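You operate a simulated robot arm through the tools that you are given. There is no shell and no other tool. Be economical: measure what you need, move in short steps, check, and stop when the job is done.

The job below is to be done with a simulated two-armed robot. You get a single attempt, and the scene is never put back.

TASK
Take the filter from the top of the yellow table and leave it on the middle shelf of the tooling bench. Turn the black knob to punch 21. Take the short yellow hose and leave it on top of the yellow tape. Put the job block labelled "Black" from the oven bench on the ledge under the oven door and the job block labelled "Blue" on the middle shelf of the tooling bench. Take the green tag and put it on top of the grey tape. Take the black block and leave it on the silver mesh disc on the top of the narrow trolley. Any order will do. Set down upright: short yellow hose.
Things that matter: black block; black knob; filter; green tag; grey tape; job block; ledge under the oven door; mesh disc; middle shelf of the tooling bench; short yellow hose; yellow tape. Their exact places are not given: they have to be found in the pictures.

Only the result counts: the job must be done as asked and must still hold three seconds after the hand-in. Knocking over, shifting, dropping, spilling or breaking anything else fails it.

THE ROBOT
Two 7-joint arms with two-finger parallel grippers on one trunk, on a base that drives. Base frame: it is fixed to the floor where the robot stands at the start and does not move with it; the origin is under the middle of the robot, x ahead of it, y to its left, z up; the surface under the hand at the start is at about z = 0.8. Lengths are in m, angles in rad, forces in N, time in s.
The left shoulder is at the start at [0.05, 0.187, 0.985], the right one opposite. With the tool pointing down near the work surface each hand reaches from about 0.1 to 0.66 m from the robot's upright axis, wherever it stands, measured 20 degrees to its own side. Places, roughly: black block (5x5x4 cm) [5.7, -1.7, 0.8]; black knob [4.2, -3.1, 0.9]; filter (6x6x16 cm) [0.6, 0, 0.9]; green tag [5.5, -1.75, 0.75]; grey tape (11x11x5 cm) [5.7, -1.2, 0.8]; job block [5.5, -3.25, 0.75]; ledge under the oven door (88x15 cm) [5.3, -4.56, 0.66]; mesh disc [5.5, -1.25, 0.75]; middle shelf of the tooling bench [2.7, -1.1, 0.4]; short yellow hose (5x5x10 cm) [5.7, -3.2, 0.9]; yellow tape (11x11x5 cm) [5.7, -1.6, 0.8]. Payload 3.43 kg a hand.
The TCP of each hand is the grasp point between the finger pads, 0.03 m short of the fingertips. In the tool frame z runs along the fingers and y along their closing line. The gripper opens to 0.094 m. The fingers are 0.028 m wide and 0.01 m thick; the gripper's body (0.05 by 0.096 m) begins 0.055 m behind the TCP.
Orientation is that of the tool frame in the base frame, as a unit quaternion [x, y, z, w]. With the fingers straight down and closing along the base's y, the tool's x points along the base's -x, its y along +y and its z along -z.

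THE INTERFACE
- The arms move only by the tool play_rows. It takes "left_targets", "right_targets" or both (then of equal length, played together; a hand with none holds still); each is a list of rows, each a list of 7 numbers: the shift along the tool's x, y, z in mm, then the turn, a rotation vector about the tool's x, y, z in rad, then the gripper command, from -1 (fully open) to 1 (shut), values between in proportion. In form: [[tx, ty, tz, ax, ay, az, grip], ...]. A call has 1 to 10 rows; each row shifts and turns the commanded pose from where the row before left it, along the tool's axes as they then stand. Rows are played at 5 a second. More than 0.05 m and 0.15 rad between two rows, or a gripper value outside its range, and nothing of the call is played. Where a pose cannot be reached the arm comes as near as it can. A force on the tool above 40 N (or 10 N above the force at the start of the call, whichever is more), or a blocked arm, ends the call early, and 0.2 s more pass. Each finger travels about 0.153 m/s and halts on what it meets, pressing with about 34 N; the grip force reading is that of the motor and also rises with nothing between the fingers. The clock runs only during rows and for 0.2 s after the last one: add rows that do not move to give the fingers time. The reply holds the time, the measured pose of the TCP, the force on the tool along the base axes, the opening and the grip force, in the units named above and with some noise, with the torque about the TCP (base axes, N m) and any sound that the robot's microphone picked up.
- Cameras (640 x 400 px; columns grow to the right, rows downward): "scene" is now at [0.1516, -0.0048, 1.1805]; the picture's right is [-0.06, -1.00, 0.00], its down [-0.21, 0.01, -0.98] and it looks along [0.98, -0.06, -0.21] (base axes); focal length 287 px, centre (320, 200). "left" rides on the left gripper at [0.076, -0.014, -0.103] in its tool frame; the picture's right is [0.18, 0.98, 0.00], its down [-0.75, 0.14, -0.64] and it looks along [-0.63, 0.12, 0.77] (tool axes); focal length 243 px, centre (320, 200). "right" rides on the right gripper at [0.076, 0.014, -0.102] in its tool frame; the picture's right is [-0.18, 0.98, 0.00], its down [-0.75, -0.14, -0.64] and it looks along [-0.63, -0.12, 0.77] (tool axes); focal length 243 px, centre (320, 200).
- get_image(camera): a new picture of that camera. The clock stands still meanwhile.
- raise_lower(by): slides the trunk up (or, below 0, down) by that many m; the arms and the scene camera ride with it, the base frame stays. It gives what a move gives, with no picture.
- drive_base(legs): drives the robot by 1 to 6 legs, each [ahead, left, turn to the left] in m, m and rad, along the robot's own axes; the way and the turn of a leg run together, so that a leg with both is an arc; at most 1.5 m and 3.142 rad a leg. The arms and the cameras ride along, it lands a little off, and it stops where it bumps. It gives what a move gives.
- head_to(pan, tilt): turns the head with the scene camera to pan (to the left, within 1.396 rad either way) and tilt (down, from -0.506 to 1.204), counted from straight ahead of the robot. It gives what a move gives.
- point_at(camera, pixels): for up to 12 pixels [column, row] of the newest picture of that camera ("zoom" is the newest enlarged one), the place [x, y, z] in the base frame of the surface seen there, good to about 0.002 m. The clock stands still meanwhile.
- enlarge(camera, box): a new picture of the part [left, top, right, bottom] of that camera's present view, enlarged. The clock stands still meanwhile.
- job_done(): hands the job in; it is judged then, once.

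Go step by step. Measure first, check grasps and placings, and put right what went wrong. The budget is 131 turns and 162 pictures, counting those below and the enlarged ones. Unless the task says otherwise, let go and move clear before handing in.

The tools are called after "Emit:" as a command line: name --argument value ..., lists and objects as JSON in quotes. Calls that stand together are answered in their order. play_rows: Moves the arms, as the interface text tells. Its arguments: {"type":"object","properties":{"left_targets":{"type":"array","items":{"type":"array","items":{"type":"number"}}},"right_targets":{"type":"array","items":{"type":"array","items":{"type":"number"}}}},"required":[]} The other tools are called the same way: raise_lower (by) slides the trunk up or down; drive_base (legs) drives the base; head_to (pan, tilt) turns the head that bears the scene camera; get_image (camera) takes a picture; point_at (camera, pixels) gives the place of the surface under pixels of a picture; enlarge (camera, box) takes an enlarged picture of a part of a camera's view; job_done () hands the job in.

At the start:

```text
time_s: 0.0
left_eef_pos: [0.3173, 0.1242, 1.1088]
left_orientation: [-0.001, 1.0, 0.0, 0.0]
left_force: [-0.7, 0.7, -0.1]
left_moment: [0.0, -0.04, -0.03]
left_width: 0.094
left_gripper_force: 0.1
right_eef_pos: [0.3761, -0.1431, 1.034]
right_orientation: [0.0, 1.0, 0.0, 0.0]
right_force: [-0.4, 0.3, -0.2]
right_moment: [0.0, 0.0, 0.01]
right_width: 0.0942
right_gripper_force: 0.0
trunk travel left (down, up): [-0.2, 0.232]
robot x, y, heading: [0.0, -0.0011, -0.003]
head pan, tilt: [-0.059, 0.213]
```

scene: 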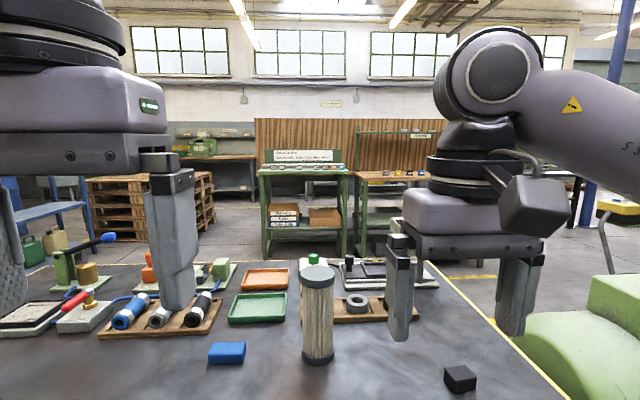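
right: 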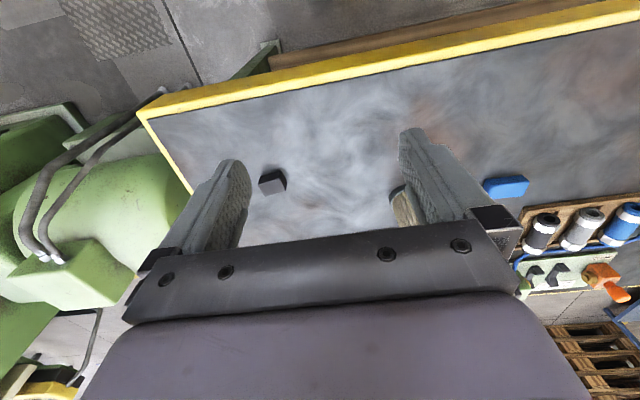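
left: 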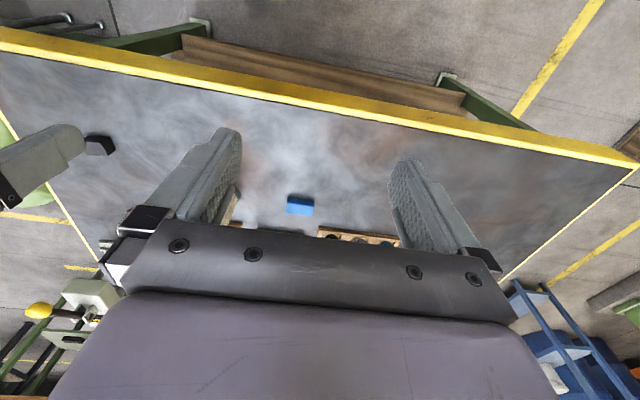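

The filter stands at about (317,310) in the scene picture; I measure it and look closer at the benches behind.

Emit:
point_at --camera "scene" --pixels '[[317, 272], [317, 300], [317, 340], [303, 310], [331, 310], [284, 210], [318, 215], [300, 170], [380, 215], [400, 175], [354, 303], [460, 376]]'

Emit:
enlarge --camera "scene" --box '[240, 110, 460, 270]'

```text
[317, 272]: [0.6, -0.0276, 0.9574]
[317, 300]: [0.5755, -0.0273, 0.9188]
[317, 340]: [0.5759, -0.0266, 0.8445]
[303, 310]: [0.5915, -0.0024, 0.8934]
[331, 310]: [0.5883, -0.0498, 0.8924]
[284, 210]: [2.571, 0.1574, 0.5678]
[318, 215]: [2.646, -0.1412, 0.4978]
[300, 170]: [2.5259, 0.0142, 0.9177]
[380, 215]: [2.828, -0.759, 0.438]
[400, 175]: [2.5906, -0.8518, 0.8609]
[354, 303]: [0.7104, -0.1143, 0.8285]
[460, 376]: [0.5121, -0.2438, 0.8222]
```

```text
2.50 times, centred on (350, 190) of scene
```

zoom: 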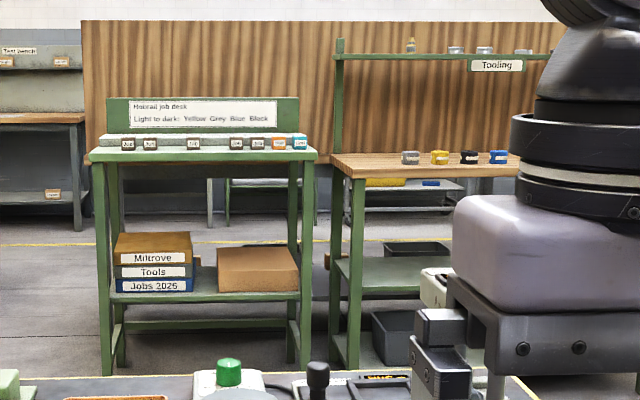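

The filter is about 4.8 cm thick, centred near (0.60, -0.027), with its top at z 0.957. The tooling shelf is at z≈0.43 under the bench top. I will grip the filter from the front with the right hand tilted, so first I tilt the hand.

Emit:
play_rows --right_targets '[[-40, 0, 0, 0, 0, 0, -1], [-30, 0, 0, 0, 0, 0, -1], [0, 0, 0, 0, -0.15, 0, -1], [0, 0, 0, 0, -0.15, 0, -1], [0, 0, 0, 0, -0.15, 0, -1], [0, 0, 0, 0, -0.15, 0, -1], [0, 0, 0, 0, -0.15, 0, -1], [0, 0, 0, 0, -0.15, 0, -1], [0, 0, 0, 0, -0.15, 0, -1], [0, 0, 0, 0, -0.15, 0, -1]]'

Emit:
get_image --camera "scene"

Emit:
get_image --camera "right"

```text
time_s: 2.2
left_eef_pos: [0.3188, 0.1249, 1.1099]
left_orientation: [0.0, 1.0, 0.0, 0.0]
left_force: [0.2, -0.2, 0.0]
left_moment: [0.01, 0.02, 0.0]
left_width: 0.0941
left_gripper_force: 0.1
right_eef_pos: [0.4463, -0.1425, 1.0342]
right_orientation: [0.0, 0.825, 0.001, 0.566]
right_force: [-0.1, 0.2, 0.0]
right_moment: [0.03, 0.0, 0.0]
right_width: 0.0939
right_gripper_force: 0.0
trunk travel left (down, up): [-0.2, 0.232]
robot x, y, heading: [-0.0042, -0.0008, 0.006]
head pan, tilt: [-0.059, 0.213]
```

```text
157 pictures are left
```

scene: 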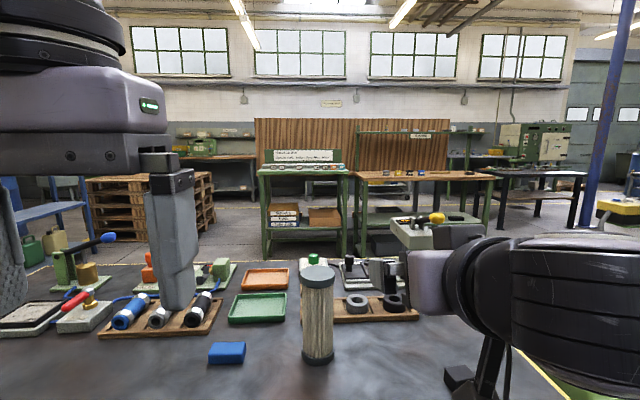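

```text
156 pictures are left
```

right: 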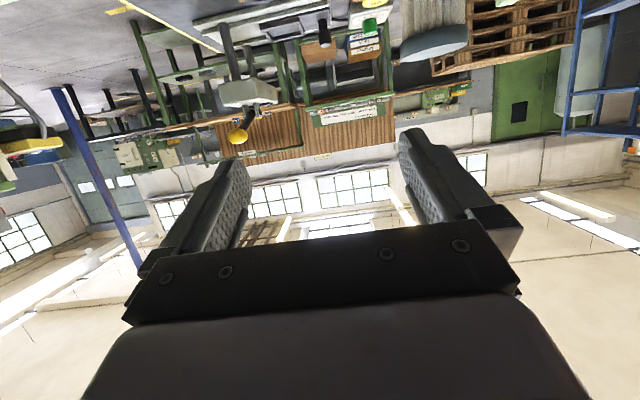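

The hand is tilted about 69° and clear. Now I lower it into line in front of the filter.

Emit:
play_rows --right_targets '[[30, 28.9, 11.7, 0, 0, 0, -1], [30, 28.9, 11.7, 0, 0, 0, -1], [30, 28.9, 11.7, 0, 0, 0, -1], [30, 28.9, 11.7, 0, 0, 0, -1], [0, 0, 0, 0, 0, 0, -1]]'

Emit:
get_image --camera "right"

Emit:
get_image --camera "scene"

```text
time_s: 3.4
left_eef_pos: [0.3174, 0.1239, 1.1113]
left_orientation: [0.0, 1.0, 0.0, 0.0]
left_force: [0.7, -0.4, -0.2]
left_moment: [-0.01, -0.02, 0.01]
left_width: 0.0942
left_gripper_force: 0.1
right_eef_pos: [0.4493, -0.0268, 0.9063]
right_orientation: [0.0, 0.826, 0.0, 0.564]
right_force: [0.4, -0.4, -1.0]
right_moment: [0.0, 0.0, -0.02]
right_width: 0.0939
right_gripper_force: 0.0
trunk travel left (down, up): [-0.2, 0.232]
robot x, y, heading: [-0.0012, -0.0006, 0.001]
head pan, tilt: [-0.059, 0.213]
```

```text
155 pictures are left
```

right: 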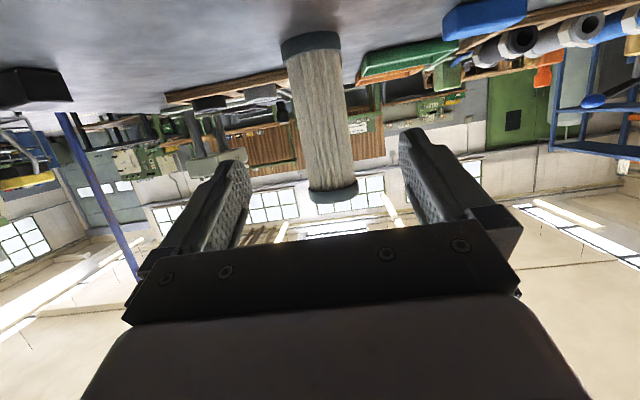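

```text
154 pictures are left
```

scene: 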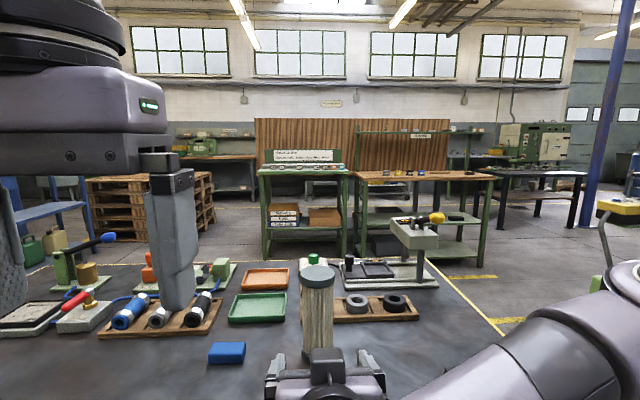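

The filter stands between the fingers' lines ((320,120) in the right picture). I go forward and close.

Emit:
play_rows --right_targets '[[-13.6, 0, 35, 0, 0, 0, -1], [-13.6, 0, 35, 0, 0, 0, -1], [-13.6, 0, 35, 0, 0, 0, -1], [-13.6, 0, 35, 0, 0, 0, -1], [0, 0, 0, 0, 0, 0, 1], [0, 0, 0, 0, 0, 0, 1], [0, 0, 0, 0, 0, 0, 1]]'

Emit:
get_image --camera "right"

```text
time_s: 5.0
left_eef_pos: [0.3178, 0.1242, 1.1103]
left_orientation: [0.0, 1.0, 0.0, 0.0]
left_force: [0.8, -0.2, -0.4]
left_moment: [0.0, 0.02, 0.0]
left_width: 0.0938
left_gripper_force: 0.1
right_eef_pos: [0.5998, -0.0259, 0.9057]
right_orientation: [0.0, 0.826, 0.0, 0.564]
right_force: [0.5, 0.0, -0.8]
right_moment: [0.02, -0.06, 0.01]
right_width: 0.0624
right_gripper_force: 34.1
trunk travel left (down, up): [-0.2, 0.232]
robot x, y, heading: [0.0034, -0.0021, 0.0]
head pan, tilt: [-0.059, 0.213]
```

```text
153 pictures are left
```

right: 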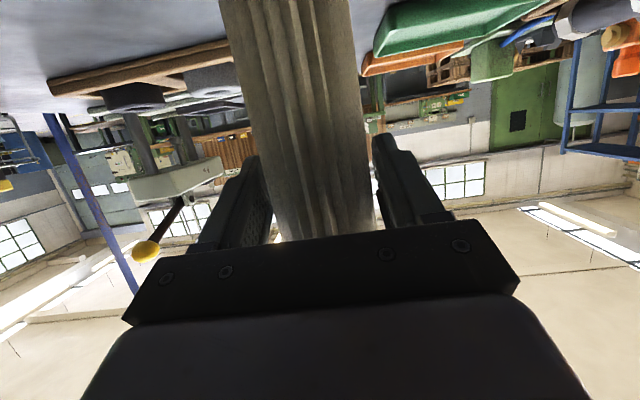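

Gripped (width 0.062, force 34 N). I lift it and draw it back, then look down to plan the drive.

Emit:
play_rows --right_targets '[[-37, 0, -14.5, 0, 0, 0, 1], [-37, 0, -14.5, 0, 0, 0, 1], [-37, 0, -14.5, 0, 0, 0, 1], [16.3, 0, -42, 0, 0, 0, 1], [16.3, 0, -42, 0, 0, 0, 1], [16.3, 0, -42, 0, 0, 0, 1], [16.3, 0, -42, 0, 0, 0, 1]]'

Emit:
head_to --pan -0.9 --tilt 0.45

Emit:
get_image --camera "scene"

```text
time_s: 6.6
left_eef_pos: [0.3182, 0.1245, 1.1101]
left_orientation: [0.0, 1.0, 0.0, 0.0]
left_force: [0.1, -0.1, -0.5]
left_moment: [-0.01, 0.0, -0.01]
left_width: 0.0943
left_gripper_force: 0.1
right_eef_pos: [0.4155, -0.0242, 1.026]
right_orientation: [0.0, 0.826, 0.0, 0.564]
right_force: [0.8, -0.3, -2.1]
right_moment: [-0.03, 0.01, -0.03]
right_width: 0.0622
right_gripper_force: 34.1
trunk travel left (down, up): [-0.2, 0.232]
robot x, y, heading: [-0.0014, 0.0018, 0.002]
head pan, tilt: [-0.059, 0.213]
```

```text
time_s: 7.8
left_eef_pos: [0.3182, 0.1234, 1.1102]
left_orientation: [0.0, 1.0, 0.0, 0.0]
left_force: [0.6, -0.9, 0.3]
left_moment: [-0.04, 0.0, -0.02]
left_width: 0.0937
left_gripper_force: 0.0
right_eef_pos: [0.4163, -0.0232, 1.0254]
right_orientation: [0.0, 0.825, 0.0, 0.565]
right_force: [-0.6, 0.5, -2.0]
right_moment: [0.0, -0.01, 0.02]
right_width: 0.0623
right_gripper_force: 34.5
trunk travel left (down, up): [-0.2, 0.232]
robot x, y, heading: [-0.0037, -0.0024, 0.005]
head pan, tilt: [-0.901, 0.45]
```

```text
152 pictures are left
```

scene: 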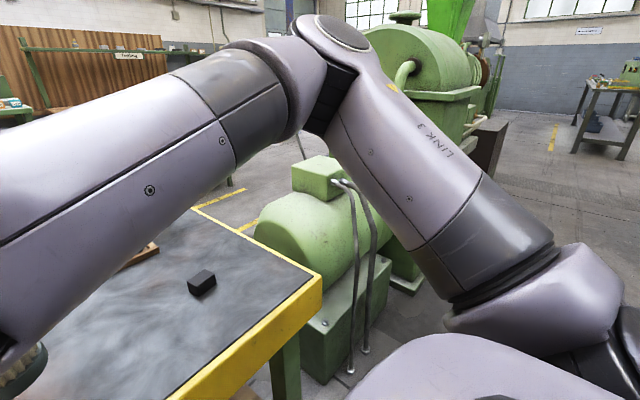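

A green machine stands to the right of the table. I measure the table's edge and the machine to plan a way round.

Emit:
point_at --camera "scene" --pixels '[[322, 276], [190, 208], [320, 162], [258, 235], [330, 240], [340, 370], [375, 310], [410, 285], [420, 30], [540, 150], [600, 250], [470, 140]]'

Emit:
head_to --pan -1.39 --tilt 0.5

Emit:
get_image --camera "scene"

Emit:
head_to --pan 1.1 --tilt 0.4

Emit:
get_image --camera "scene"

```text
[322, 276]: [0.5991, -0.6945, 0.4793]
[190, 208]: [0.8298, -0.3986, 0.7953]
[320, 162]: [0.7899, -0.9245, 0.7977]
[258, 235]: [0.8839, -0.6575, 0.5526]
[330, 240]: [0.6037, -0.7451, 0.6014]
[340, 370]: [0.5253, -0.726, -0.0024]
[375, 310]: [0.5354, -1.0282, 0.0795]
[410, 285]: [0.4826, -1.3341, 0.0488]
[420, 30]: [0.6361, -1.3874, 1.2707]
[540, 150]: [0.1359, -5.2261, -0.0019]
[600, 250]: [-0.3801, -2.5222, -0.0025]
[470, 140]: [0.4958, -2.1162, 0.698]
```

```text
time_s: 8.7
left_eef_pos: [0.3191, 0.1234, 1.1093]
left_orientation: [0.0, 1.0, 0.0, 0.0]
left_force: [0.7, -0.2, 0.0]
left_moment: [0.0, 0.0, 0.02]
left_width: 0.0939
left_gripper_force: 0.0
right_eef_pos: [0.4157, -0.0241, 1.0268]
right_orientation: [0.0, 0.826, 0.001, 0.564]
right_force: [-0.1, -0.7, -1.9]
right_moment: [0.0, 0.0, 0.0]
right_width: 0.0624
right_gripper_force: 33.9
trunk travel left (down, up): [-0.2, 0.232]
robot x, y, heading: [0.0002, -0.0011, 0.0]
head pan, tilt: [-1.389, 0.499]
```

```text
151 pictures are left
```

scene: 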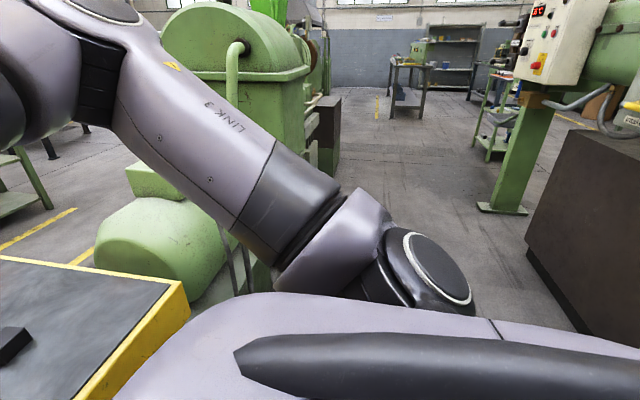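

```text
time_s: 10.9
left_eef_pos: [0.3172, 0.1251, 1.1098]
left_orientation: [0.0, 1.0, 0.001, 0.0]
left_force: [-1.2, 0.0, 0.0]
left_moment: [-0.05, -0.02, 0.01]
left_width: 0.0939
left_gripper_force: 0.1
right_eef_pos: [0.4155, -0.0243, 1.0263]
right_orientation: [-0.001, 0.826, 0.001, 0.564]
right_force: [-0.1, 0.3, -1.3]
right_moment: [-0.01, 0.02, 0.02]
right_width: 0.0629
right_gripper_force: 34.0
trunk travel left (down, up): [-0.2, 0.232]
robot x, y, heading: [-0.0009, -0.0016, -0.0]
head pan, tilt: [1.1, 0.4]
```

```text
150 pictures are left
```

scene: 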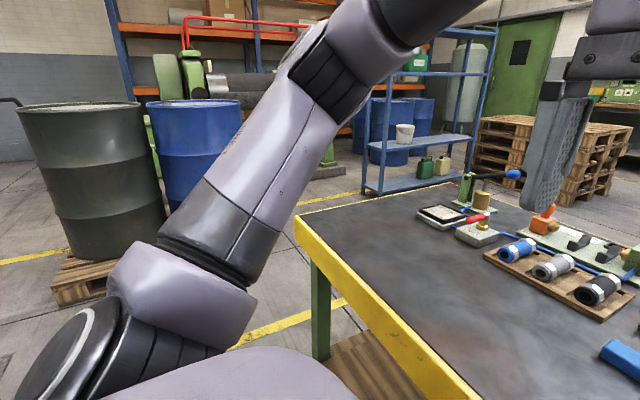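

The left side looks freer: there is an aisle between the table and the blue rack. I measure it.

Emit:
point_at --camera "scene" --pixels '[[297, 217], [480, 172], [370, 195], [438, 175], [465, 160], [240, 135], [166, 210], [105, 295], [470, 185], [540, 150], [480, 150], [322, 355]]'

Emit:
head_to --pan 0.5 --tilt 0.3

Emit:
get_image --camera "scene"

```text
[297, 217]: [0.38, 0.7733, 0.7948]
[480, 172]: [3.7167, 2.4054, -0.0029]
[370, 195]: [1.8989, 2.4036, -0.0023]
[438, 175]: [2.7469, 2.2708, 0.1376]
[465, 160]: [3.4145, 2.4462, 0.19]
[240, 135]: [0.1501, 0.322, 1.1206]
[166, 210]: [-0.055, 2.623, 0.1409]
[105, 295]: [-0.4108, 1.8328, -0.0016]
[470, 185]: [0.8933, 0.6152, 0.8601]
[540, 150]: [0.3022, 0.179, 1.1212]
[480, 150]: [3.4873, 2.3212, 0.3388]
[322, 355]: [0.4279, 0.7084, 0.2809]
```

```text
time_s: 11.9
left_eef_pos: [0.3178, 0.1248, 1.1111]
left_orientation: [0.0, 1.0, 0.001, 0.001]
left_force: [-0.4, -0.1, -1.1]
left_moment: [0.02, 0.0, 0.02]
left_width: 0.0939
left_gripper_force: 0.1
right_eef_pos: [0.4162, -0.0233, 1.0264]
right_orientation: [0.0, 0.826, 0.0, 0.564]
right_force: [0.2, 0.1, -1.3]
right_moment: [-0.02, 0.02, 0.01]
right_width: 0.0626
right_gripper_force: 34.5
trunk travel left (down, up): [-0.2, 0.232]
robot x, y, heading: [-0.0016, -0.0005, -0.002]
head pan, tilt: [0.499, 0.3]
```

```text
149 pictures are left
```

scene: 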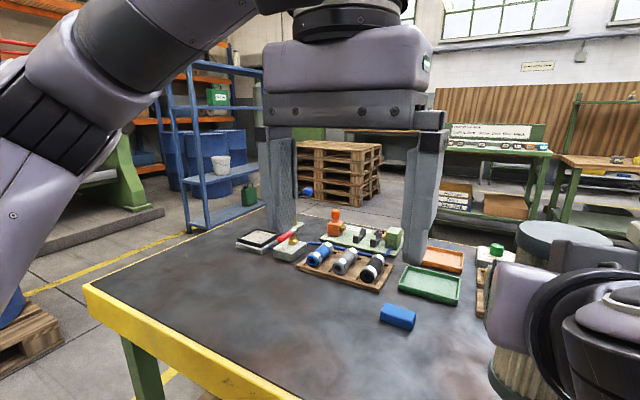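

I measure the pallet stack, the table's far edge and the desk to fix the route.

Emit:
point_at --camera "scene" --pixels '[[300, 180], [355, 203], [378, 185], [385, 220], [266, 208], [205, 230], [262, 205], [465, 235], [440, 215], [30, 335], [165, 215], [560, 222]]'

Emit:
drive_base --legs '[[-0.1, 0, 0], [0, 1.3, 0]]'

Emit:
head_to --pan 0 --tilt 0.4

Emit:
get_image --camera "scene"

```text
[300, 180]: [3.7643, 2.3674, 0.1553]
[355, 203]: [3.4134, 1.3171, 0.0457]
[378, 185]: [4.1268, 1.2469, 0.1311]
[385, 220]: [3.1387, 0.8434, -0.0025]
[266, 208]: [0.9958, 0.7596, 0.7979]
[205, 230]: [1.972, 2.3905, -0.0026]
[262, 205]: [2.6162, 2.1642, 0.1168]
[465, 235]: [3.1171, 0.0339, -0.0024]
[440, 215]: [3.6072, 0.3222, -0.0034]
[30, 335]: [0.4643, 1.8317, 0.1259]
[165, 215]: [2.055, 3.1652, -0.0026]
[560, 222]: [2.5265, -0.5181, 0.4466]
```

```text
time_s: 24.4
left_eef_pos: [0.2063, 1.4398, 1.1092]
left_orientation: [-0.007, 1.0, 0.0, 0.0]
left_force: [0.4, -0.2, -0.5]
left_moment: [-0.02, 0.03, 0.03]
left_width: 0.0937
left_gripper_force: 0.0
right_eef_pos: [0.3068, 1.2915, 1.0257]
right_orientation: [-0.006, 0.826, 0.004, 0.564]
right_force: [0.8, -0.1, -2.3]
right_moment: [0.02, -0.03, 0.0]
right_width: 0.0625
right_gripper_force: 33.8
trunk travel left (down, up): [-0.2, 0.232]
robot x, y, heading: [-0.1117, 1.3091, 0.021]
head pan, tilt: [0.499, 0.3]
```

```text
time_s: 25.3
left_eef_pos: [0.2059, 1.4388, 1.11]
left_orientation: [-0.007, 1.0, 0.0, 0.0]
left_force: [-0.4, 0.3, 0.2]
left_moment: [0.02, 0.02, 0.01]
left_width: 0.0941
left_gripper_force: 0.1
right_eef_pos: [0.3075, 1.292, 1.0261]
right_orientation: [-0.007, 0.825, 0.005, 0.564]
right_force: [0.8, 0.1, -1.9]
right_moment: [-0.01, 0.03, -0.02]
right_width: 0.0628
right_gripper_force: 34.2
trunk travel left (down, up): [-0.2, 0.232]
robot x, y, heading: [-0.1097, 1.3089, 0.022]
head pan, tilt: [0.0, 0.4]
```

```text
148 pictures are left
```

scene: 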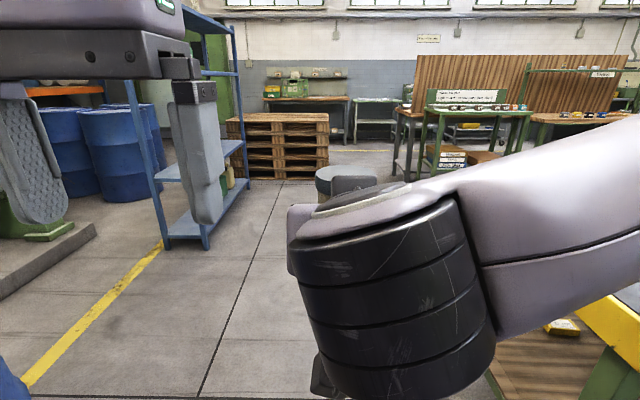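

The aisle ahead is free, with the pallets starting at x 3.4. I drive forward past the table and then look to the right.

Emit:
drive_base --legs '[[1.5, -0.1, -0.02], [0.35, 0, 0]]'

Emit:
head_to --pan -1.0 --tilt 0.35

Emit:
get_image --camera "scene"

```text
refused: leg 1 is longer than a leg can be; nothing moved
```

```text
time_s: 26.6
left_eef_pos: [0.2056, 1.4388, 1.1093]
left_orientation: [-0.009, 1.0, 0.0, 0.0]
left_force: [-0.2, 0.7, 0.0]
left_moment: [0.01, -0.03, -0.02]
left_width: 0.0939
left_gripper_force: 0.0
right_eef_pos: [0.3056, 1.293, 1.0253]
right_orientation: [-0.006, 0.825, 0.005, 0.565]
right_force: [0.2, -0.2, -0.9]
right_moment: [0.02, 0.01, -0.02]
right_width: 0.0624
right_gripper_force: 34.1
trunk travel left (down, up): [-0.2, 0.232]
robot x, y, heading: [-0.1098, 1.3119, 0.011]
head pan, tilt: [-1.0, 0.351]
```

```text
147 pictures are left
```

scene: 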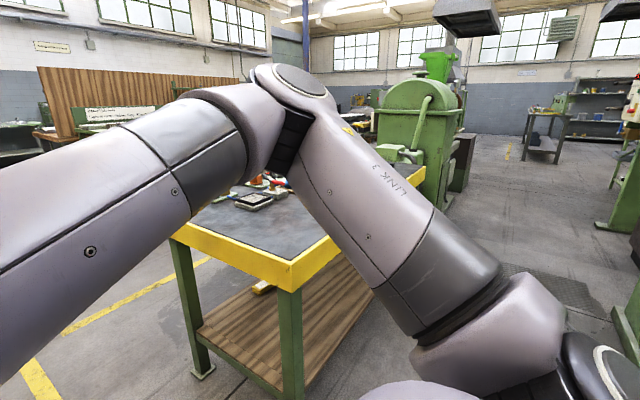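

The leg was a hair too long. I split it.

Emit:
drive_base --legs '[[1.3, 0, -0.012], [0.6, -0.05, 0]]'

Emit:
get_image --camera "scene"

```text
time_s: 36.1
left_eef_pos: [2.0969, 1.4263, 1.1089]
left_orientation: [-0.014, 1.0, -0.001, -0.001]
left_force: [0.0, -0.1, -0.5]
left_moment: [0.02, -0.03, -0.01]
left_width: 0.0936
left_gripper_force: 0.1
right_eef_pos: [2.1981, 1.2797, 1.0266]
right_orientation: [-0.013, 0.826, 0.009, 0.564]
right_force: [0.4, -1.3, -1.7]
right_moment: [0.03, 0.01, -0.02]
right_width: 0.0625
right_gripper_force: 34.1
trunk travel left (down, up): [-0.2, 0.232]
robot x, y, heading: [1.7817, 1.2926, 0.033]
head pan, tilt: [-1.0, 0.351]
```

```text
146 pictures are left
```

scene: 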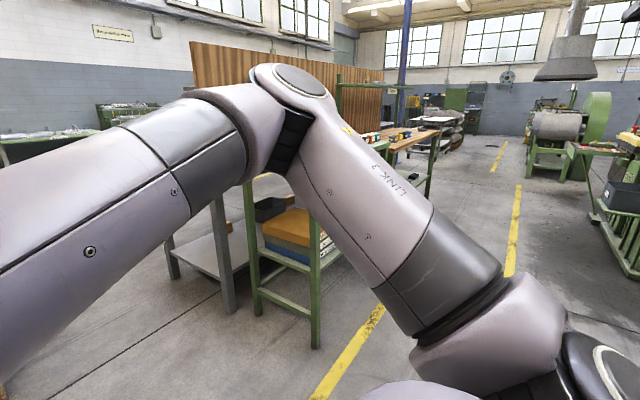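

The way along the yellow line looks free. I check the clearances along the aisle.

Emit:
point_at --camera "scene" --pixels '[[340, 380], [512, 230], [315, 345], [318, 270], [430, 195], [437, 140], [560, 220], [600, 290], [620, 265], [490, 165], [535, 180]]'

Emit:
drive_base --legs '[[-0.05, -1.0, -0.035]]'

Emit:
get_image --camera "scene"

```text
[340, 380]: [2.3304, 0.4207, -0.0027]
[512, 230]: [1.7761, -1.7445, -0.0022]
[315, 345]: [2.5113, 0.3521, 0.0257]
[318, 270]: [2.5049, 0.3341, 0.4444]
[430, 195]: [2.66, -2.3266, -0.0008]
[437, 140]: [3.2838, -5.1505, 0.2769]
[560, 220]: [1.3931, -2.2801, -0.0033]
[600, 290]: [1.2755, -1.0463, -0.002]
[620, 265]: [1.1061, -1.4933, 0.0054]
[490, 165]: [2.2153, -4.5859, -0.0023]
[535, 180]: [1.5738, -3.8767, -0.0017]
```

```text
time_s: 45.3
left_eef_pos: [2.0652, 0.4016, 1.1102]
left_orientation: [0.002, 1.0, 0.0, 0.0]
left_force: [-0.4, -0.7, -1.1]
left_moment: [-0.02, 0.01, 0.03]
left_width: 0.0938
left_gripper_force: 0.1
right_eef_pos: [2.1629, 0.2522, 1.0266]
right_orientation: [0.001, 0.825, -0.001, 0.564]
right_force: [0.1, 0.2, -1.8]
right_moment: [0.0, -0.02, 0.02]
right_width: 0.0626
right_gripper_force: 33.8
trunk travel left (down, up): [-0.2, 0.232]
robot x, y, heading: [1.747, 0.2833, -0.003]
head pan, tilt: [-1.0, 0.351]
```

```text
145 pictures are left
```

scene: 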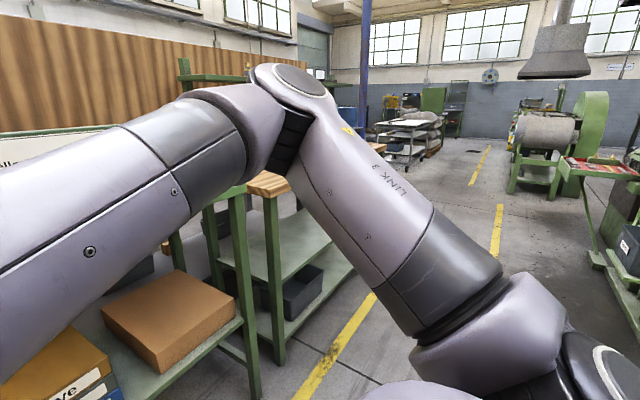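

The tooling bench follows to the right, with a middle shelf and a lower one. I go on to y≈-0.9 and look at it.

Emit:
drive_base --legs '[[-0.1, -1.15, 0]]'

Emit:
head_to --pan 0 --tilt 0.5

Emit:
get_image --camera "scene"

```text
time_s: 56.0
left_eef_pos: [1.9565, -0.7901, 1.1102]
left_orientation: [0.01, 1.0, 0.0, 0.0]
left_force: [-0.2, 0.5, 1.4]
left_moment: [-0.02, 0.0, 0.03]
left_width: 0.094
left_gripper_force: 0.1
right_eef_pos: [2.0506, -0.9404, 1.0267]
right_orientation: [0.008, 0.825, -0.005, 0.564]
right_force: [0.0, -0.2, -1.0]
right_moment: [0.0, -0.08, 0.03]
right_width: 0.0627
right_gripper_force: 34.1
trunk travel left (down, up): [-0.2, 0.232]
robot x, y, heading: [1.6365, -0.9093, -0.02]
head pan, tilt: [-1.0, 0.351]
```

```text
time_s: 57.2
left_eef_pos: [1.9574, -0.7902, 1.1097]
left_orientation: [0.01, 1.0, 0.001, 0.0]
left_force: [0.1, 0.3, 0.0]
left_moment: [0.0, 0.02, 0.03]
left_width: 0.0943
left_gripper_force: 0.1
right_eef_pos: [2.0514, -0.9415, 1.0256]
right_orientation: [0.008, 0.825, -0.006, 0.564]
right_force: [-0.4, 0.2, -1.6]
right_moment: [-0.03, 0.0, -0.03]
right_width: 0.0624
right_gripper_force: 33.3
trunk travel left (down, up): [-0.2, 0.232]
robot x, y, heading: [1.6355, -0.9082, -0.019]
head pan, tilt: [0.0, 0.499]
```

```text
144 pictures are left
```

scene: 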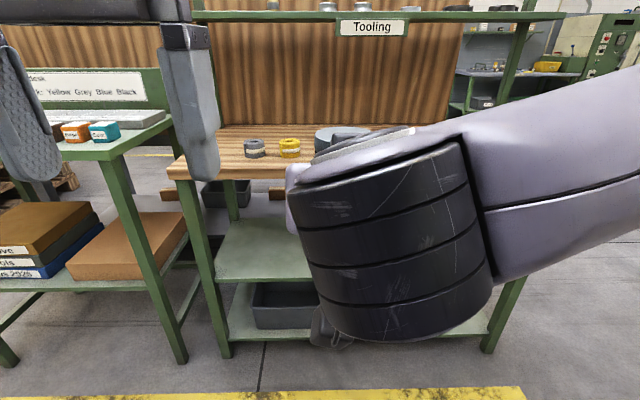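

I measure the bench: shelf front edge, depth, and underside of the top.

Emit:
point_at --camera "scene" --pixels '[[250, 282], [270, 240], [285, 225], [240, 222], [215, 290], [280, 178], [180, 178], [490, 345], [250, 210], [300, 270], [264, 155], [510, 300]]'

Emit:
raise_lower --by -0.2

Emit:
get_image --camera "scene"

```text
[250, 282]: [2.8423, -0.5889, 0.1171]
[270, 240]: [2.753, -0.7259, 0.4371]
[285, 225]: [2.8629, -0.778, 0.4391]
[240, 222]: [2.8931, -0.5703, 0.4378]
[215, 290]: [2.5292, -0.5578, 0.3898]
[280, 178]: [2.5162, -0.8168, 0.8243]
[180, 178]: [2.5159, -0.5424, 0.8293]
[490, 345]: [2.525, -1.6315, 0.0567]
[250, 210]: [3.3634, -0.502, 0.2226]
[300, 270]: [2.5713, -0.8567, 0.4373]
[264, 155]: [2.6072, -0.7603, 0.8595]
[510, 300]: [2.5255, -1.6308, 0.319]
```

```text
time_s: 59.4
left_eef_pos: [1.9572, -0.7901, 0.9109]
left_orientation: [0.01, 1.0, 0.0, 0.0]
left_force: [-0.6, -0.6, -0.6]
left_moment: [0.01, 0.01, 0.0]
left_width: 0.0941
left_gripper_force: 0.0
right_eef_pos: [2.052, -0.9405, 0.8261]
right_orientation: [0.008, 0.826, -0.006, 0.564]
right_force: [-0.2, -0.2, -2.0]
right_moment: [0.01, -0.01, -0.01]
right_width: 0.0625
right_gripper_force: 34.2
trunk travel left (down, up): [0.0, 0.432]
robot x, y, heading: [1.6371, -0.9087, -0.021]
head pan, tilt: [0.0, 0.499]
```

```text
143 pictures are left
```

scene: 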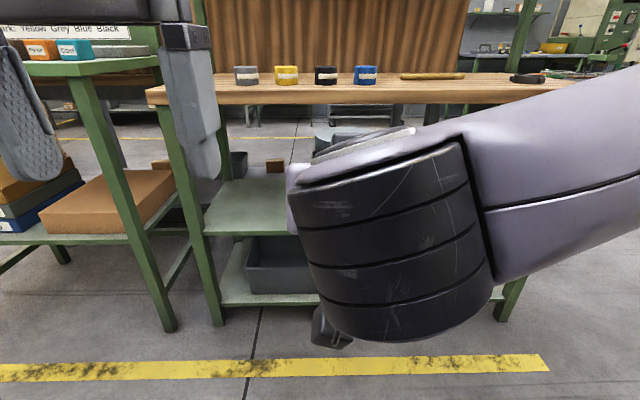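

The shelf surface is z=0.438, x 2.52–2.9, y -0.56…-1.63, and the underside of the top is about z 0.82. I lower the filter to just above shelf height before driving in.

Emit:
play_rows --right_targets '[[38.8, 0, 15.1, 0, 0, 0, 1], [38.8, 0, 15.1, 0, 0, 0, 1], [38.8, 0, 15.1, 0, 0, 0, 1], [38.8, 0, 15.1, 0, 0, 0, 1], [38.8, 0, 15.1, 0, 0, 0, 1], [38.8, 0, 15.1, 0, 0, 0, 1], [-13.6, 0, 35, 0, 0, 0, 1], [-13.6, 0, 35, 0, 0, 0, 1], [-13.6, 0, 35, 0, 0, 0, 1], [0, 0, 0, 0, 0, 0, 1]]'

Emit:
get_image --camera "scene"

Emit:
get_image --camera "right"

```text
time_s: 61.6
left_eef_pos: [1.9566, -0.7898, 0.91]
left_orientation: [0.011, 1.0, -0.001, 0.001]
left_force: [0.0, -0.6, -0.2]
left_moment: [0.0, 0.03, 0.0]
left_width: 0.0939
left_gripper_force: 0.2
right_eef_pos: [2.1665, -0.9433, 0.5749]
right_orientation: [0.008, 0.826, -0.006, 0.564]
right_force: [-0.7, -0.3, -1.4]
right_moment: [0.02, 0.01, 0.02]
right_width: 0.0624
right_gripper_force: 34.3
trunk travel left (down, up): [0.0, 0.432]
robot x, y, heading: [1.6343, -0.9089, -0.02]
head pan, tilt: [0.0, 0.499]
```

```text
142 pictures are left
```

scene: 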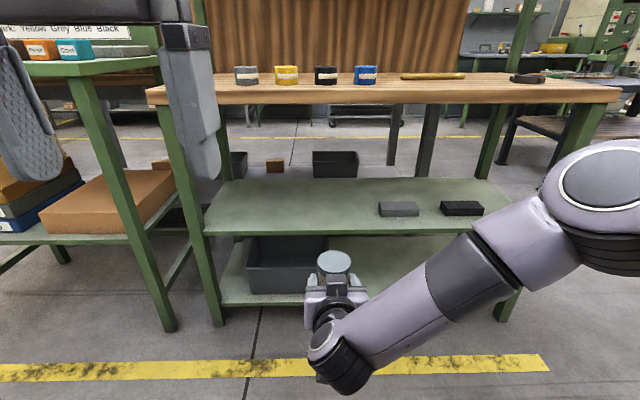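

```text
141 pictures are left
```

right: 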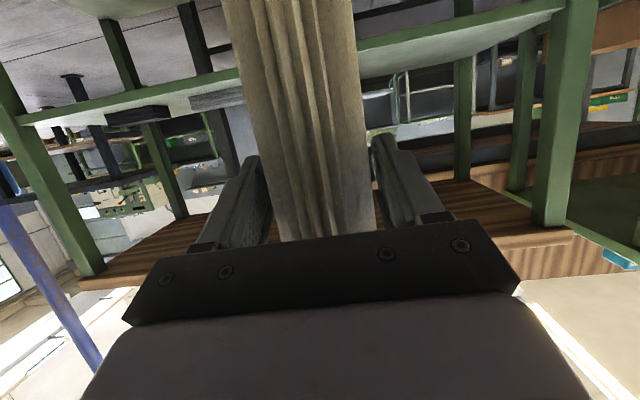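

The shelf holds two blocks on the right ((398,209), (461,208)), and the left part is free. The filter sits above shelf level, so I drive in.

Emit:
drive_base --legs '[[0.42, 0.03, 0.02]]'

Emit:
get_image --camera "scene"

```text
time_s: 64.2
left_eef_pos: [2.3735, -0.75, 0.9096]
left_orientation: [-0.007, 1.0, 0.0, 0.0]
left_force: [-0.1, -0.2, -0.6]
left_moment: [0.02, -0.03, 0.02]
left_width: 0.0938
left_gripper_force: 0.1
right_eef_pos: [2.5878, -0.895, 0.5734]
right_orientation: [-0.007, 0.826, 0.005, 0.564]
right_force: [-0.6, 0.4, -0.6]
right_moment: [-0.03, -0.04, -0.01]
right_width: 0.0626
right_gripper_force: 34.2
trunk travel left (down, up): [0.0, 0.432]
robot x, y, heading: [2.0554, -0.8779, 0.016]
head pan, tilt: [0.0, 0.499]
```

```text
140 pictures are left
```

scene: 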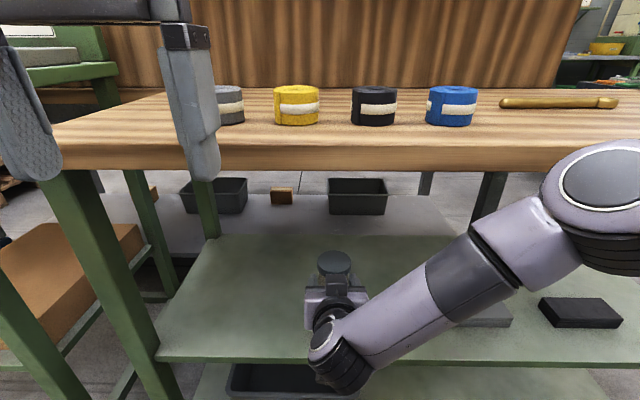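

The filter is over the shelf and clear. I go 12 cm deeper, then down 28 mm.

Emit:
play_rows --right_targets '[[-14.5, 0, 37.3, 0, 0, 0, 1], [-14.5, 0, 37.3, 0, 0, 0, 1], [-14.5, 0, 37.3, 0, 0, 0, 1], [0, 0, 0, 0, 0, 0, 1], [13, 0, 5.1, 0, 0, 0, 1], [13, 0, 5.1, 0, 0, 0, 1], [0, 0, 0, 0, 0, 0, 1]]'

Emit:
get_image --camera "scene"

```text
time_s: 65.8
left_eef_pos: [2.374, -0.75, 0.9106]
left_orientation: [-0.006, 1.0, 0.0, -0.001]
left_force: [-0.9, -0.2, -0.6]
left_moment: [0.01, -0.01, -0.03]
left_width: 0.0942
left_gripper_force: 0.1
right_eef_pos: [2.7069, -0.8932, 0.545]
right_orientation: [-0.007, 0.825, 0.005, 0.564]
right_force: [0.3, -0.5, -0.2]
right_moment: [0.0, -0.03, 0.01]
right_width: 0.0624
right_gripper_force: 34.2
trunk travel left (down, up): [0.0, 0.432]
robot x, y, heading: [2.0568, -0.8769, 0.017]
head pan, tilt: [0.0, 0.499]
```

```text
139 pictures are left
```

scene: 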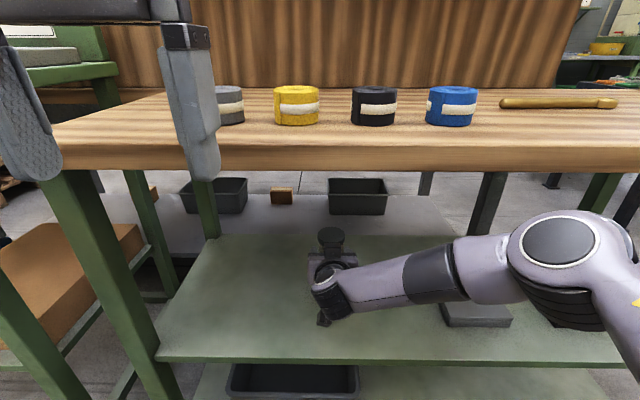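

Almost seated. I go down a touch more, then open slowly.

Emit:
play_rows --right_targets '[[2.5, 0, 1, 0, 0, 0, 1], [0, 0, 0, 0, 0, 0, 1]]'

```text
time_s: 66.4
left_eef_pos: [2.3719, -0.749, 0.911]
left_orientation: [-0.007, 1.0, 0.0, 0.002]
left_force: [1.2, -0.5, -0.4]
left_moment: [-0.01, 0.0, 0.02]
left_width: 0.0939
left_gripper_force: 0.0
right_eef_pos: [2.7059, -0.8927, 0.5455]
right_orientation: [-0.006, 0.825, 0.005, 0.565]
right_force: [-2.9, 0.2, 9.5]
right_moment: [0.06, 0.41, 0.0]
right_width: 0.0624
right_gripper_force: 33.8
trunk travel left (down, up): [0.0, 0.432]
robot x, y, heading: [2.0577, -0.8778, 0.016]
head pan, tilt: [0.0, 0.499]
```

Contact (9.5 N upward). I open and draw back straight out.

Emit:
play_rows --right_targets '[[0, 0, 0, 0, 0, 0, 0.0], [0, 0, 0, 0, 0, 0, -1], [0, 0, 0, 0, 0, 0, -1], [8, 0, -22, 0, 0, 0, -1], [8, 0, -22, 0, 0, 0, -1], [14.5, 0, -37.3, 0, 0, 0, -1], [14.5, 0, -37.3, 0, 0, 0, -1], [14.5, 0, -37.3, 0, 0, 0, -1]]'

Emit:
get_image --camera "scene"

```text
time_s: 68.2
left_eef_pos: [2.3743, -0.7487, 0.91]
left_orientation: [-0.008, 1.0, 0.0, 0.0]
left_force: [-0.4, 0.0, 0.5]
left_moment: [0.0, 0.03, -0.01]
left_width: 0.0939
left_gripper_force: 0.0
right_eef_pos: [2.5383, -0.894, 0.5446]
right_orientation: [-0.005, 0.825, 0.004, 0.564]
right_force: [0.1, 0.3, -0.4]
right_moment: [-0.04, 0.01, 0.01]
right_width: 0.094
right_gripper_force: 0.1
trunk travel left (down, up): [0.0, 0.432]
robot x, y, heading: [2.0577, -0.8779, 0.015]
head pan, tilt: [0.0, 0.499]
```

```text
138 pictures are left
```

scene: 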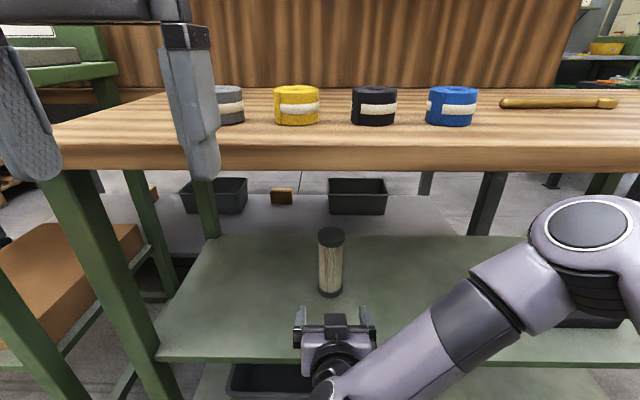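

The filter stands on the middle shelf. I back off, raise the trunk and look right and ahead for the other stations.

Emit:
drive_base --legs '[[-0.45, 0, 0]]'

Emit:
raise_lower --by 0.2

Emit:
play_rows --right_targets '[[-30, 0, -40, 0, 0, 0, -1], [-30, 0, -40, 0, 0, 0, -1], [-40, 0, -20, 0, 0, 0, -1], [-40, 0, -20, 0, 0.0, 0, -1], [-40, 0, -15, 0, 0, 0, -1], [-40, 0, -15, 0, 0, 0, -1], [-40, 0, -15, 0, 0, 0, -1], [0, 0, 0, 0, 0, 0, -1]]'

Emit:
head_to --pan -0.75 --tilt 0.15

Emit:
get_image --camera "scene"

```text
time_s: 70.9
left_eef_pos: [1.9332, -0.7565, 0.9098]
left_orientation: [-0.006, 1.0, -0.001, 0.0]
left_force: [0.5, -0.3, -0.6]
left_moment: [-0.01, -0.01, -0.03]
left_width: 0.0942
left_gripper_force: 0.0
right_eef_pos: [2.0975, -0.8989, 0.5453]
right_orientation: [-0.006, 0.826, 0.004, 0.564]
right_force: [-0.5, -0.9, -0.7]
right_moment: [-0.01, 0.01, -0.04]
right_width: 0.094
right_gripper_force: 0.0
trunk travel left (down, up): [0.0, 0.432]
robot x, y, heading: [1.616, -0.8833, 0.011]
head pan, tilt: [0.0, 0.499]
```

```text
time_s: 73.1
left_eef_pos: [1.934, -0.7553, 1.1102]
left_orientation: [-0.007, 1.0, 0.0, 0.0]
left_force: [-0.2, 0.2, 0.4]
left_moment: [0.0, -0.03, 0.0]
left_width: 0.0937
left_gripper_force: 0.1
right_eef_pos: [2.0967, -0.8992, 0.7438]
right_orientation: [-0.005, 0.826, 0.003, 0.564]
right_force: [-0.3, -0.5, -0.6]
right_moment: [-0.03, -0.02, 0.03]
right_width: 0.094
right_gripper_force: 0.0
trunk travel left (down, up): [-0.2, 0.232]
robot x, y, heading: [1.6182, -0.8869, 0.011]
head pan, tilt: [0.0, 0.499]
```

```text
time_s: 74.9
left_eef_pos: [1.9342, -0.756, 1.1106]
left_orientation: [-0.006, 1.0, 0.0, 0.0]
left_force: [-0.3, 0.1, 0.0]
left_moment: [0.0, 0.0, -0.02]
left_width: 0.094
left_gripper_force: 0.2
right_eef_pos: [2.0368, -0.9021, 1.0457]
right_orientation: [-0.005, 0.826, 0.003, 0.564]
right_force: [-0.5, -0.5, 0.0]
right_moment: [0.01, -0.01, -0.02]
right_width: 0.0939
right_gripper_force: 0.1
trunk travel left (down, up): [-0.2, 0.232]
robot x, y, heading: [1.6139, -0.8866, 0.015]
head pan, tilt: [0.0, 0.499]
```

```text
time_s: 76.0
left_eef_pos: [1.9341, -0.7563, 1.1106]
left_orientation: [-0.005, 1.0, 0.0, 0.001]
left_force: [-0.6, 0.2, 1.0]
left_moment: [0.0, -0.01, 0.0]
left_width: 0.094
left_gripper_force: 0.1
right_eef_pos: [2.0363, -0.9014, 1.0444]
right_orientation: [-0.006, 0.825, 0.005, 0.565]
right_force: [0.0, 0.6, 0.5]
right_moment: [-0.03, -0.03, 0.01]
right_width: 0.0941
right_gripper_force: 0.1
trunk travel left (down, up): [-0.2, 0.232]
robot x, y, heading: [1.6184, -0.8835, 0.016]
head pan, tilt: [-0.75, 0.15]
```

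```text
137 pictures are left
```

scene: 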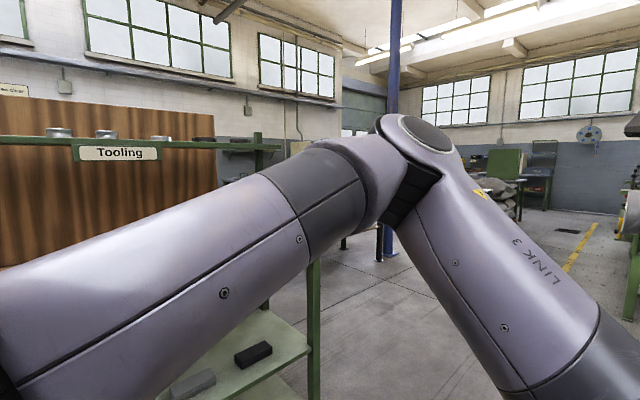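

The right arm blocks the view. I drive right past the bench end and look again.

Emit:
drive_base --legs '[[0.12, -1.4, -0.015]]'

Emit:
play_rows --right_targets '[[0, 0, 0, 0, 0.15, 0, -1], [0, 0, 0, 0, 0.15, 0, -1], [0, 0, 0, 0, 0.15, 0, -1], [0, 0, 0, 0, 0.15, 0, -1], [0, 0, 0, 0, 0.15, 0, -1], [0, 0, 0, 0, 0.15, 0, -1], [0, 0, 0, 0, 0.15, 0, -1], [0, 0, 0, 0, 0.15, 0, -1], [30, 0, 0, 0, 0, 0, -1], [30, -30, 0, 0, 0, 0, -1]]'

Emit:
head_to --pan 0 --tilt 0.15

Emit:
get_image --camera "scene"

Emit:
head_to --pan -1.1 --tilt 0.25

Emit:
get_image --camera "scene"

```text
time_s: 88.5
left_eef_pos: [2.0621, -2.1688, 1.1103]
left_orientation: [0.005, 1.0, 0.0, 0.0]
left_force: [0.3, 0.2, 0.2]
left_moment: [0.01, 0.0, 0.01]
left_width: 0.0939
left_gripper_force: 0.0
right_eef_pos: [2.1611, -2.3154, 1.046]
right_orientation: [0.003, 0.825, -0.002, 0.565]
right_force: [-0.4, 0.3, -0.3]
right_moment: [0.01, 0.01, 0.01]
right_width: 0.0942
right_gripper_force: 0.0
trunk travel left (down, up): [-0.2, 0.232]
robot x, y, heading: [1.7428, -2.2906, -0.004]
head pan, tilt: [-0.75, 0.15]
```

```text
time_s: 90.7
left_eef_pos: [2.0612, -2.1695, 1.1104]
left_orientation: [0.004, 1.0, -0.001, 0.0]
left_force: [0.9, 0.1, 0.7]
left_moment: [-0.01, 0.01, -0.03]
left_width: 0.0941
left_gripper_force: 0.1
right_eef_pos: [2.1021, -2.3458, 1.0444]
right_orientation: [0.004, 1.0, 0.0, 0.0]
right_force: [0.3, 0.3, 0.6]
right_moment: [0.01, 0.0, 0.01]
right_width: 0.0941
right_gripper_force: 0.1
trunk travel left (down, up): [-0.2, 0.232]
robot x, y, heading: [1.7446, -2.2897, -0.007]
head pan, tilt: [-0.75, 0.15]
```

```text
time_s: 91.8
left_eef_pos: [2.0605, -2.1692, 1.1102]
left_orientation: [0.004, 1.0, 0.0, 0.001]
left_force: [0.2, 0.4, -0.1]
left_moment: [-0.02, -0.01, 0.0]
left_width: 0.0941
left_gripper_force: 0.1
right_eef_pos: [2.1024, -2.3462, 1.0454]
right_orientation: [0.004, 1.0, -0.001, 0.0]
right_force: [-0.1, -0.2, -0.6]
right_moment: [-0.01, 0.0, 0.0]
right_width: 0.0941
right_gripper_force: 0.0
trunk travel left (down, up): [-0.2, 0.232]
robot x, y, heading: [1.7426, -2.2888, -0.006]
head pan, tilt: [0.0, 0.15]
```

```text
136 pictures are left
```

scene: 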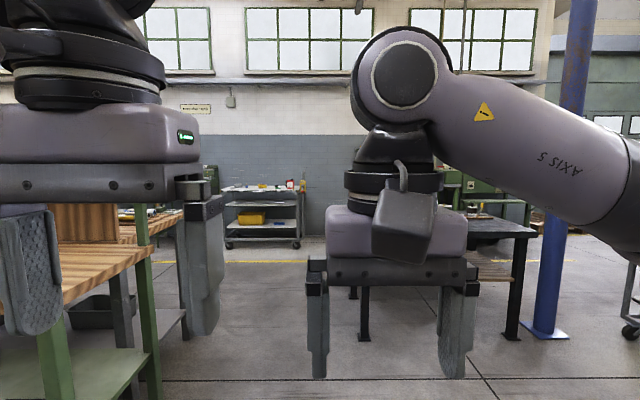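

```text
time_s: 93.1
left_eef_pos: [2.0608, -2.1689, 1.1097]
left_orientation: [0.004, 1.0, 0.0, 0.001]
left_force: [0.0, 0.1, 0.4]
left_moment: [0.0, 0.02, 0.0]
left_width: 0.094
left_gripper_force: 0.2
right_eef_pos: [2.102, -2.3462, 1.0463]
right_orientation: [0.004, 1.0, 0.0, 0.0]
right_force: [0.6, -0.3, -0.7]
right_moment: [-0.02, 0.01, 0.01]
right_width: 0.0939
right_gripper_force: 0.1
trunk travel left (down, up): [-0.2, 0.232]
robot x, y, heading: [1.7429, -2.2885, -0.007]
head pan, tilt: [-1.1, 0.25]
```

```text
135 pictures are left
```

scene: 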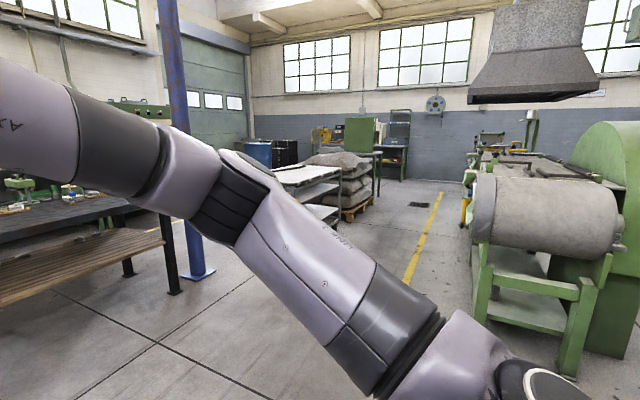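

A dark bench lies ahead-right, with a blue column beside it. I measure the bench and the column before approaching.

Emit:
point_at --camera "scene" --pixels '[[170, 285], [200, 270], [120, 210], [20, 205], [100, 195], [60, 280], [130, 270], [12, 185], [330, 205], [130, 345], [290, 175], [560, 365]]'

Emit:
head_to --pan -0.45 --tilt 0.25

Emit:
get_image --camera "scene"

```text
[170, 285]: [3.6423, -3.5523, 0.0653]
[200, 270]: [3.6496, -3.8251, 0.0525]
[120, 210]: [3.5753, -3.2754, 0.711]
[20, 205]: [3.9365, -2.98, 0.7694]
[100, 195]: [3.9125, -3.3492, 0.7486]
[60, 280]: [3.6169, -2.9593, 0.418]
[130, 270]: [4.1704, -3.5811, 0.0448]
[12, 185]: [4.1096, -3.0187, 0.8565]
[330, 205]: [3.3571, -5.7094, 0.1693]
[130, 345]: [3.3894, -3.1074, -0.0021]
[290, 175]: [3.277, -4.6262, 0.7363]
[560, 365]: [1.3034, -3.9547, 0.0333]
```

```text
time_s: 94.1
left_eef_pos: [2.0621, -2.1685, 1.1092]
left_orientation: [0.004, 1.0, 0.0, 0.0]
left_force: [0.2, -0.2, 0.7]
left_moment: [0.02, 0.0, 0.0]
left_width: 0.0941
left_gripper_force: 0.0
right_eef_pos: [2.1027, -2.3456, 1.0459]
right_orientation: [0.005, 1.0, 0.0, 0.0]
right_force: [-0.3, 0.1, 0.0]
right_moment: [0.01, 0.0, -0.01]
right_width: 0.094
right_gripper_force: 0.1
trunk travel left (down, up): [-0.2, 0.232]
robot x, y, heading: [1.7429, -2.2871, -0.013]
head pan, tilt: [-0.45, 0.25]
```

```text
134 pictures are left
```

scene: 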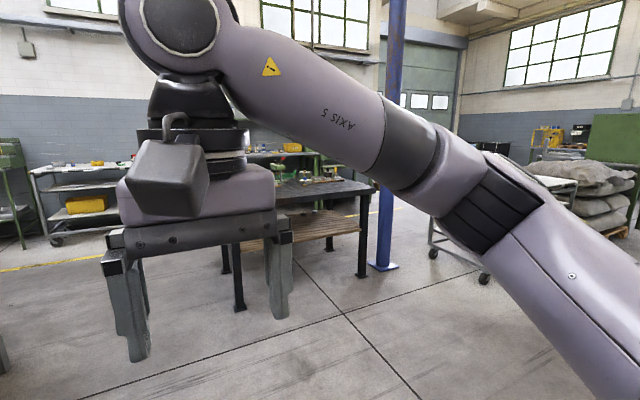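

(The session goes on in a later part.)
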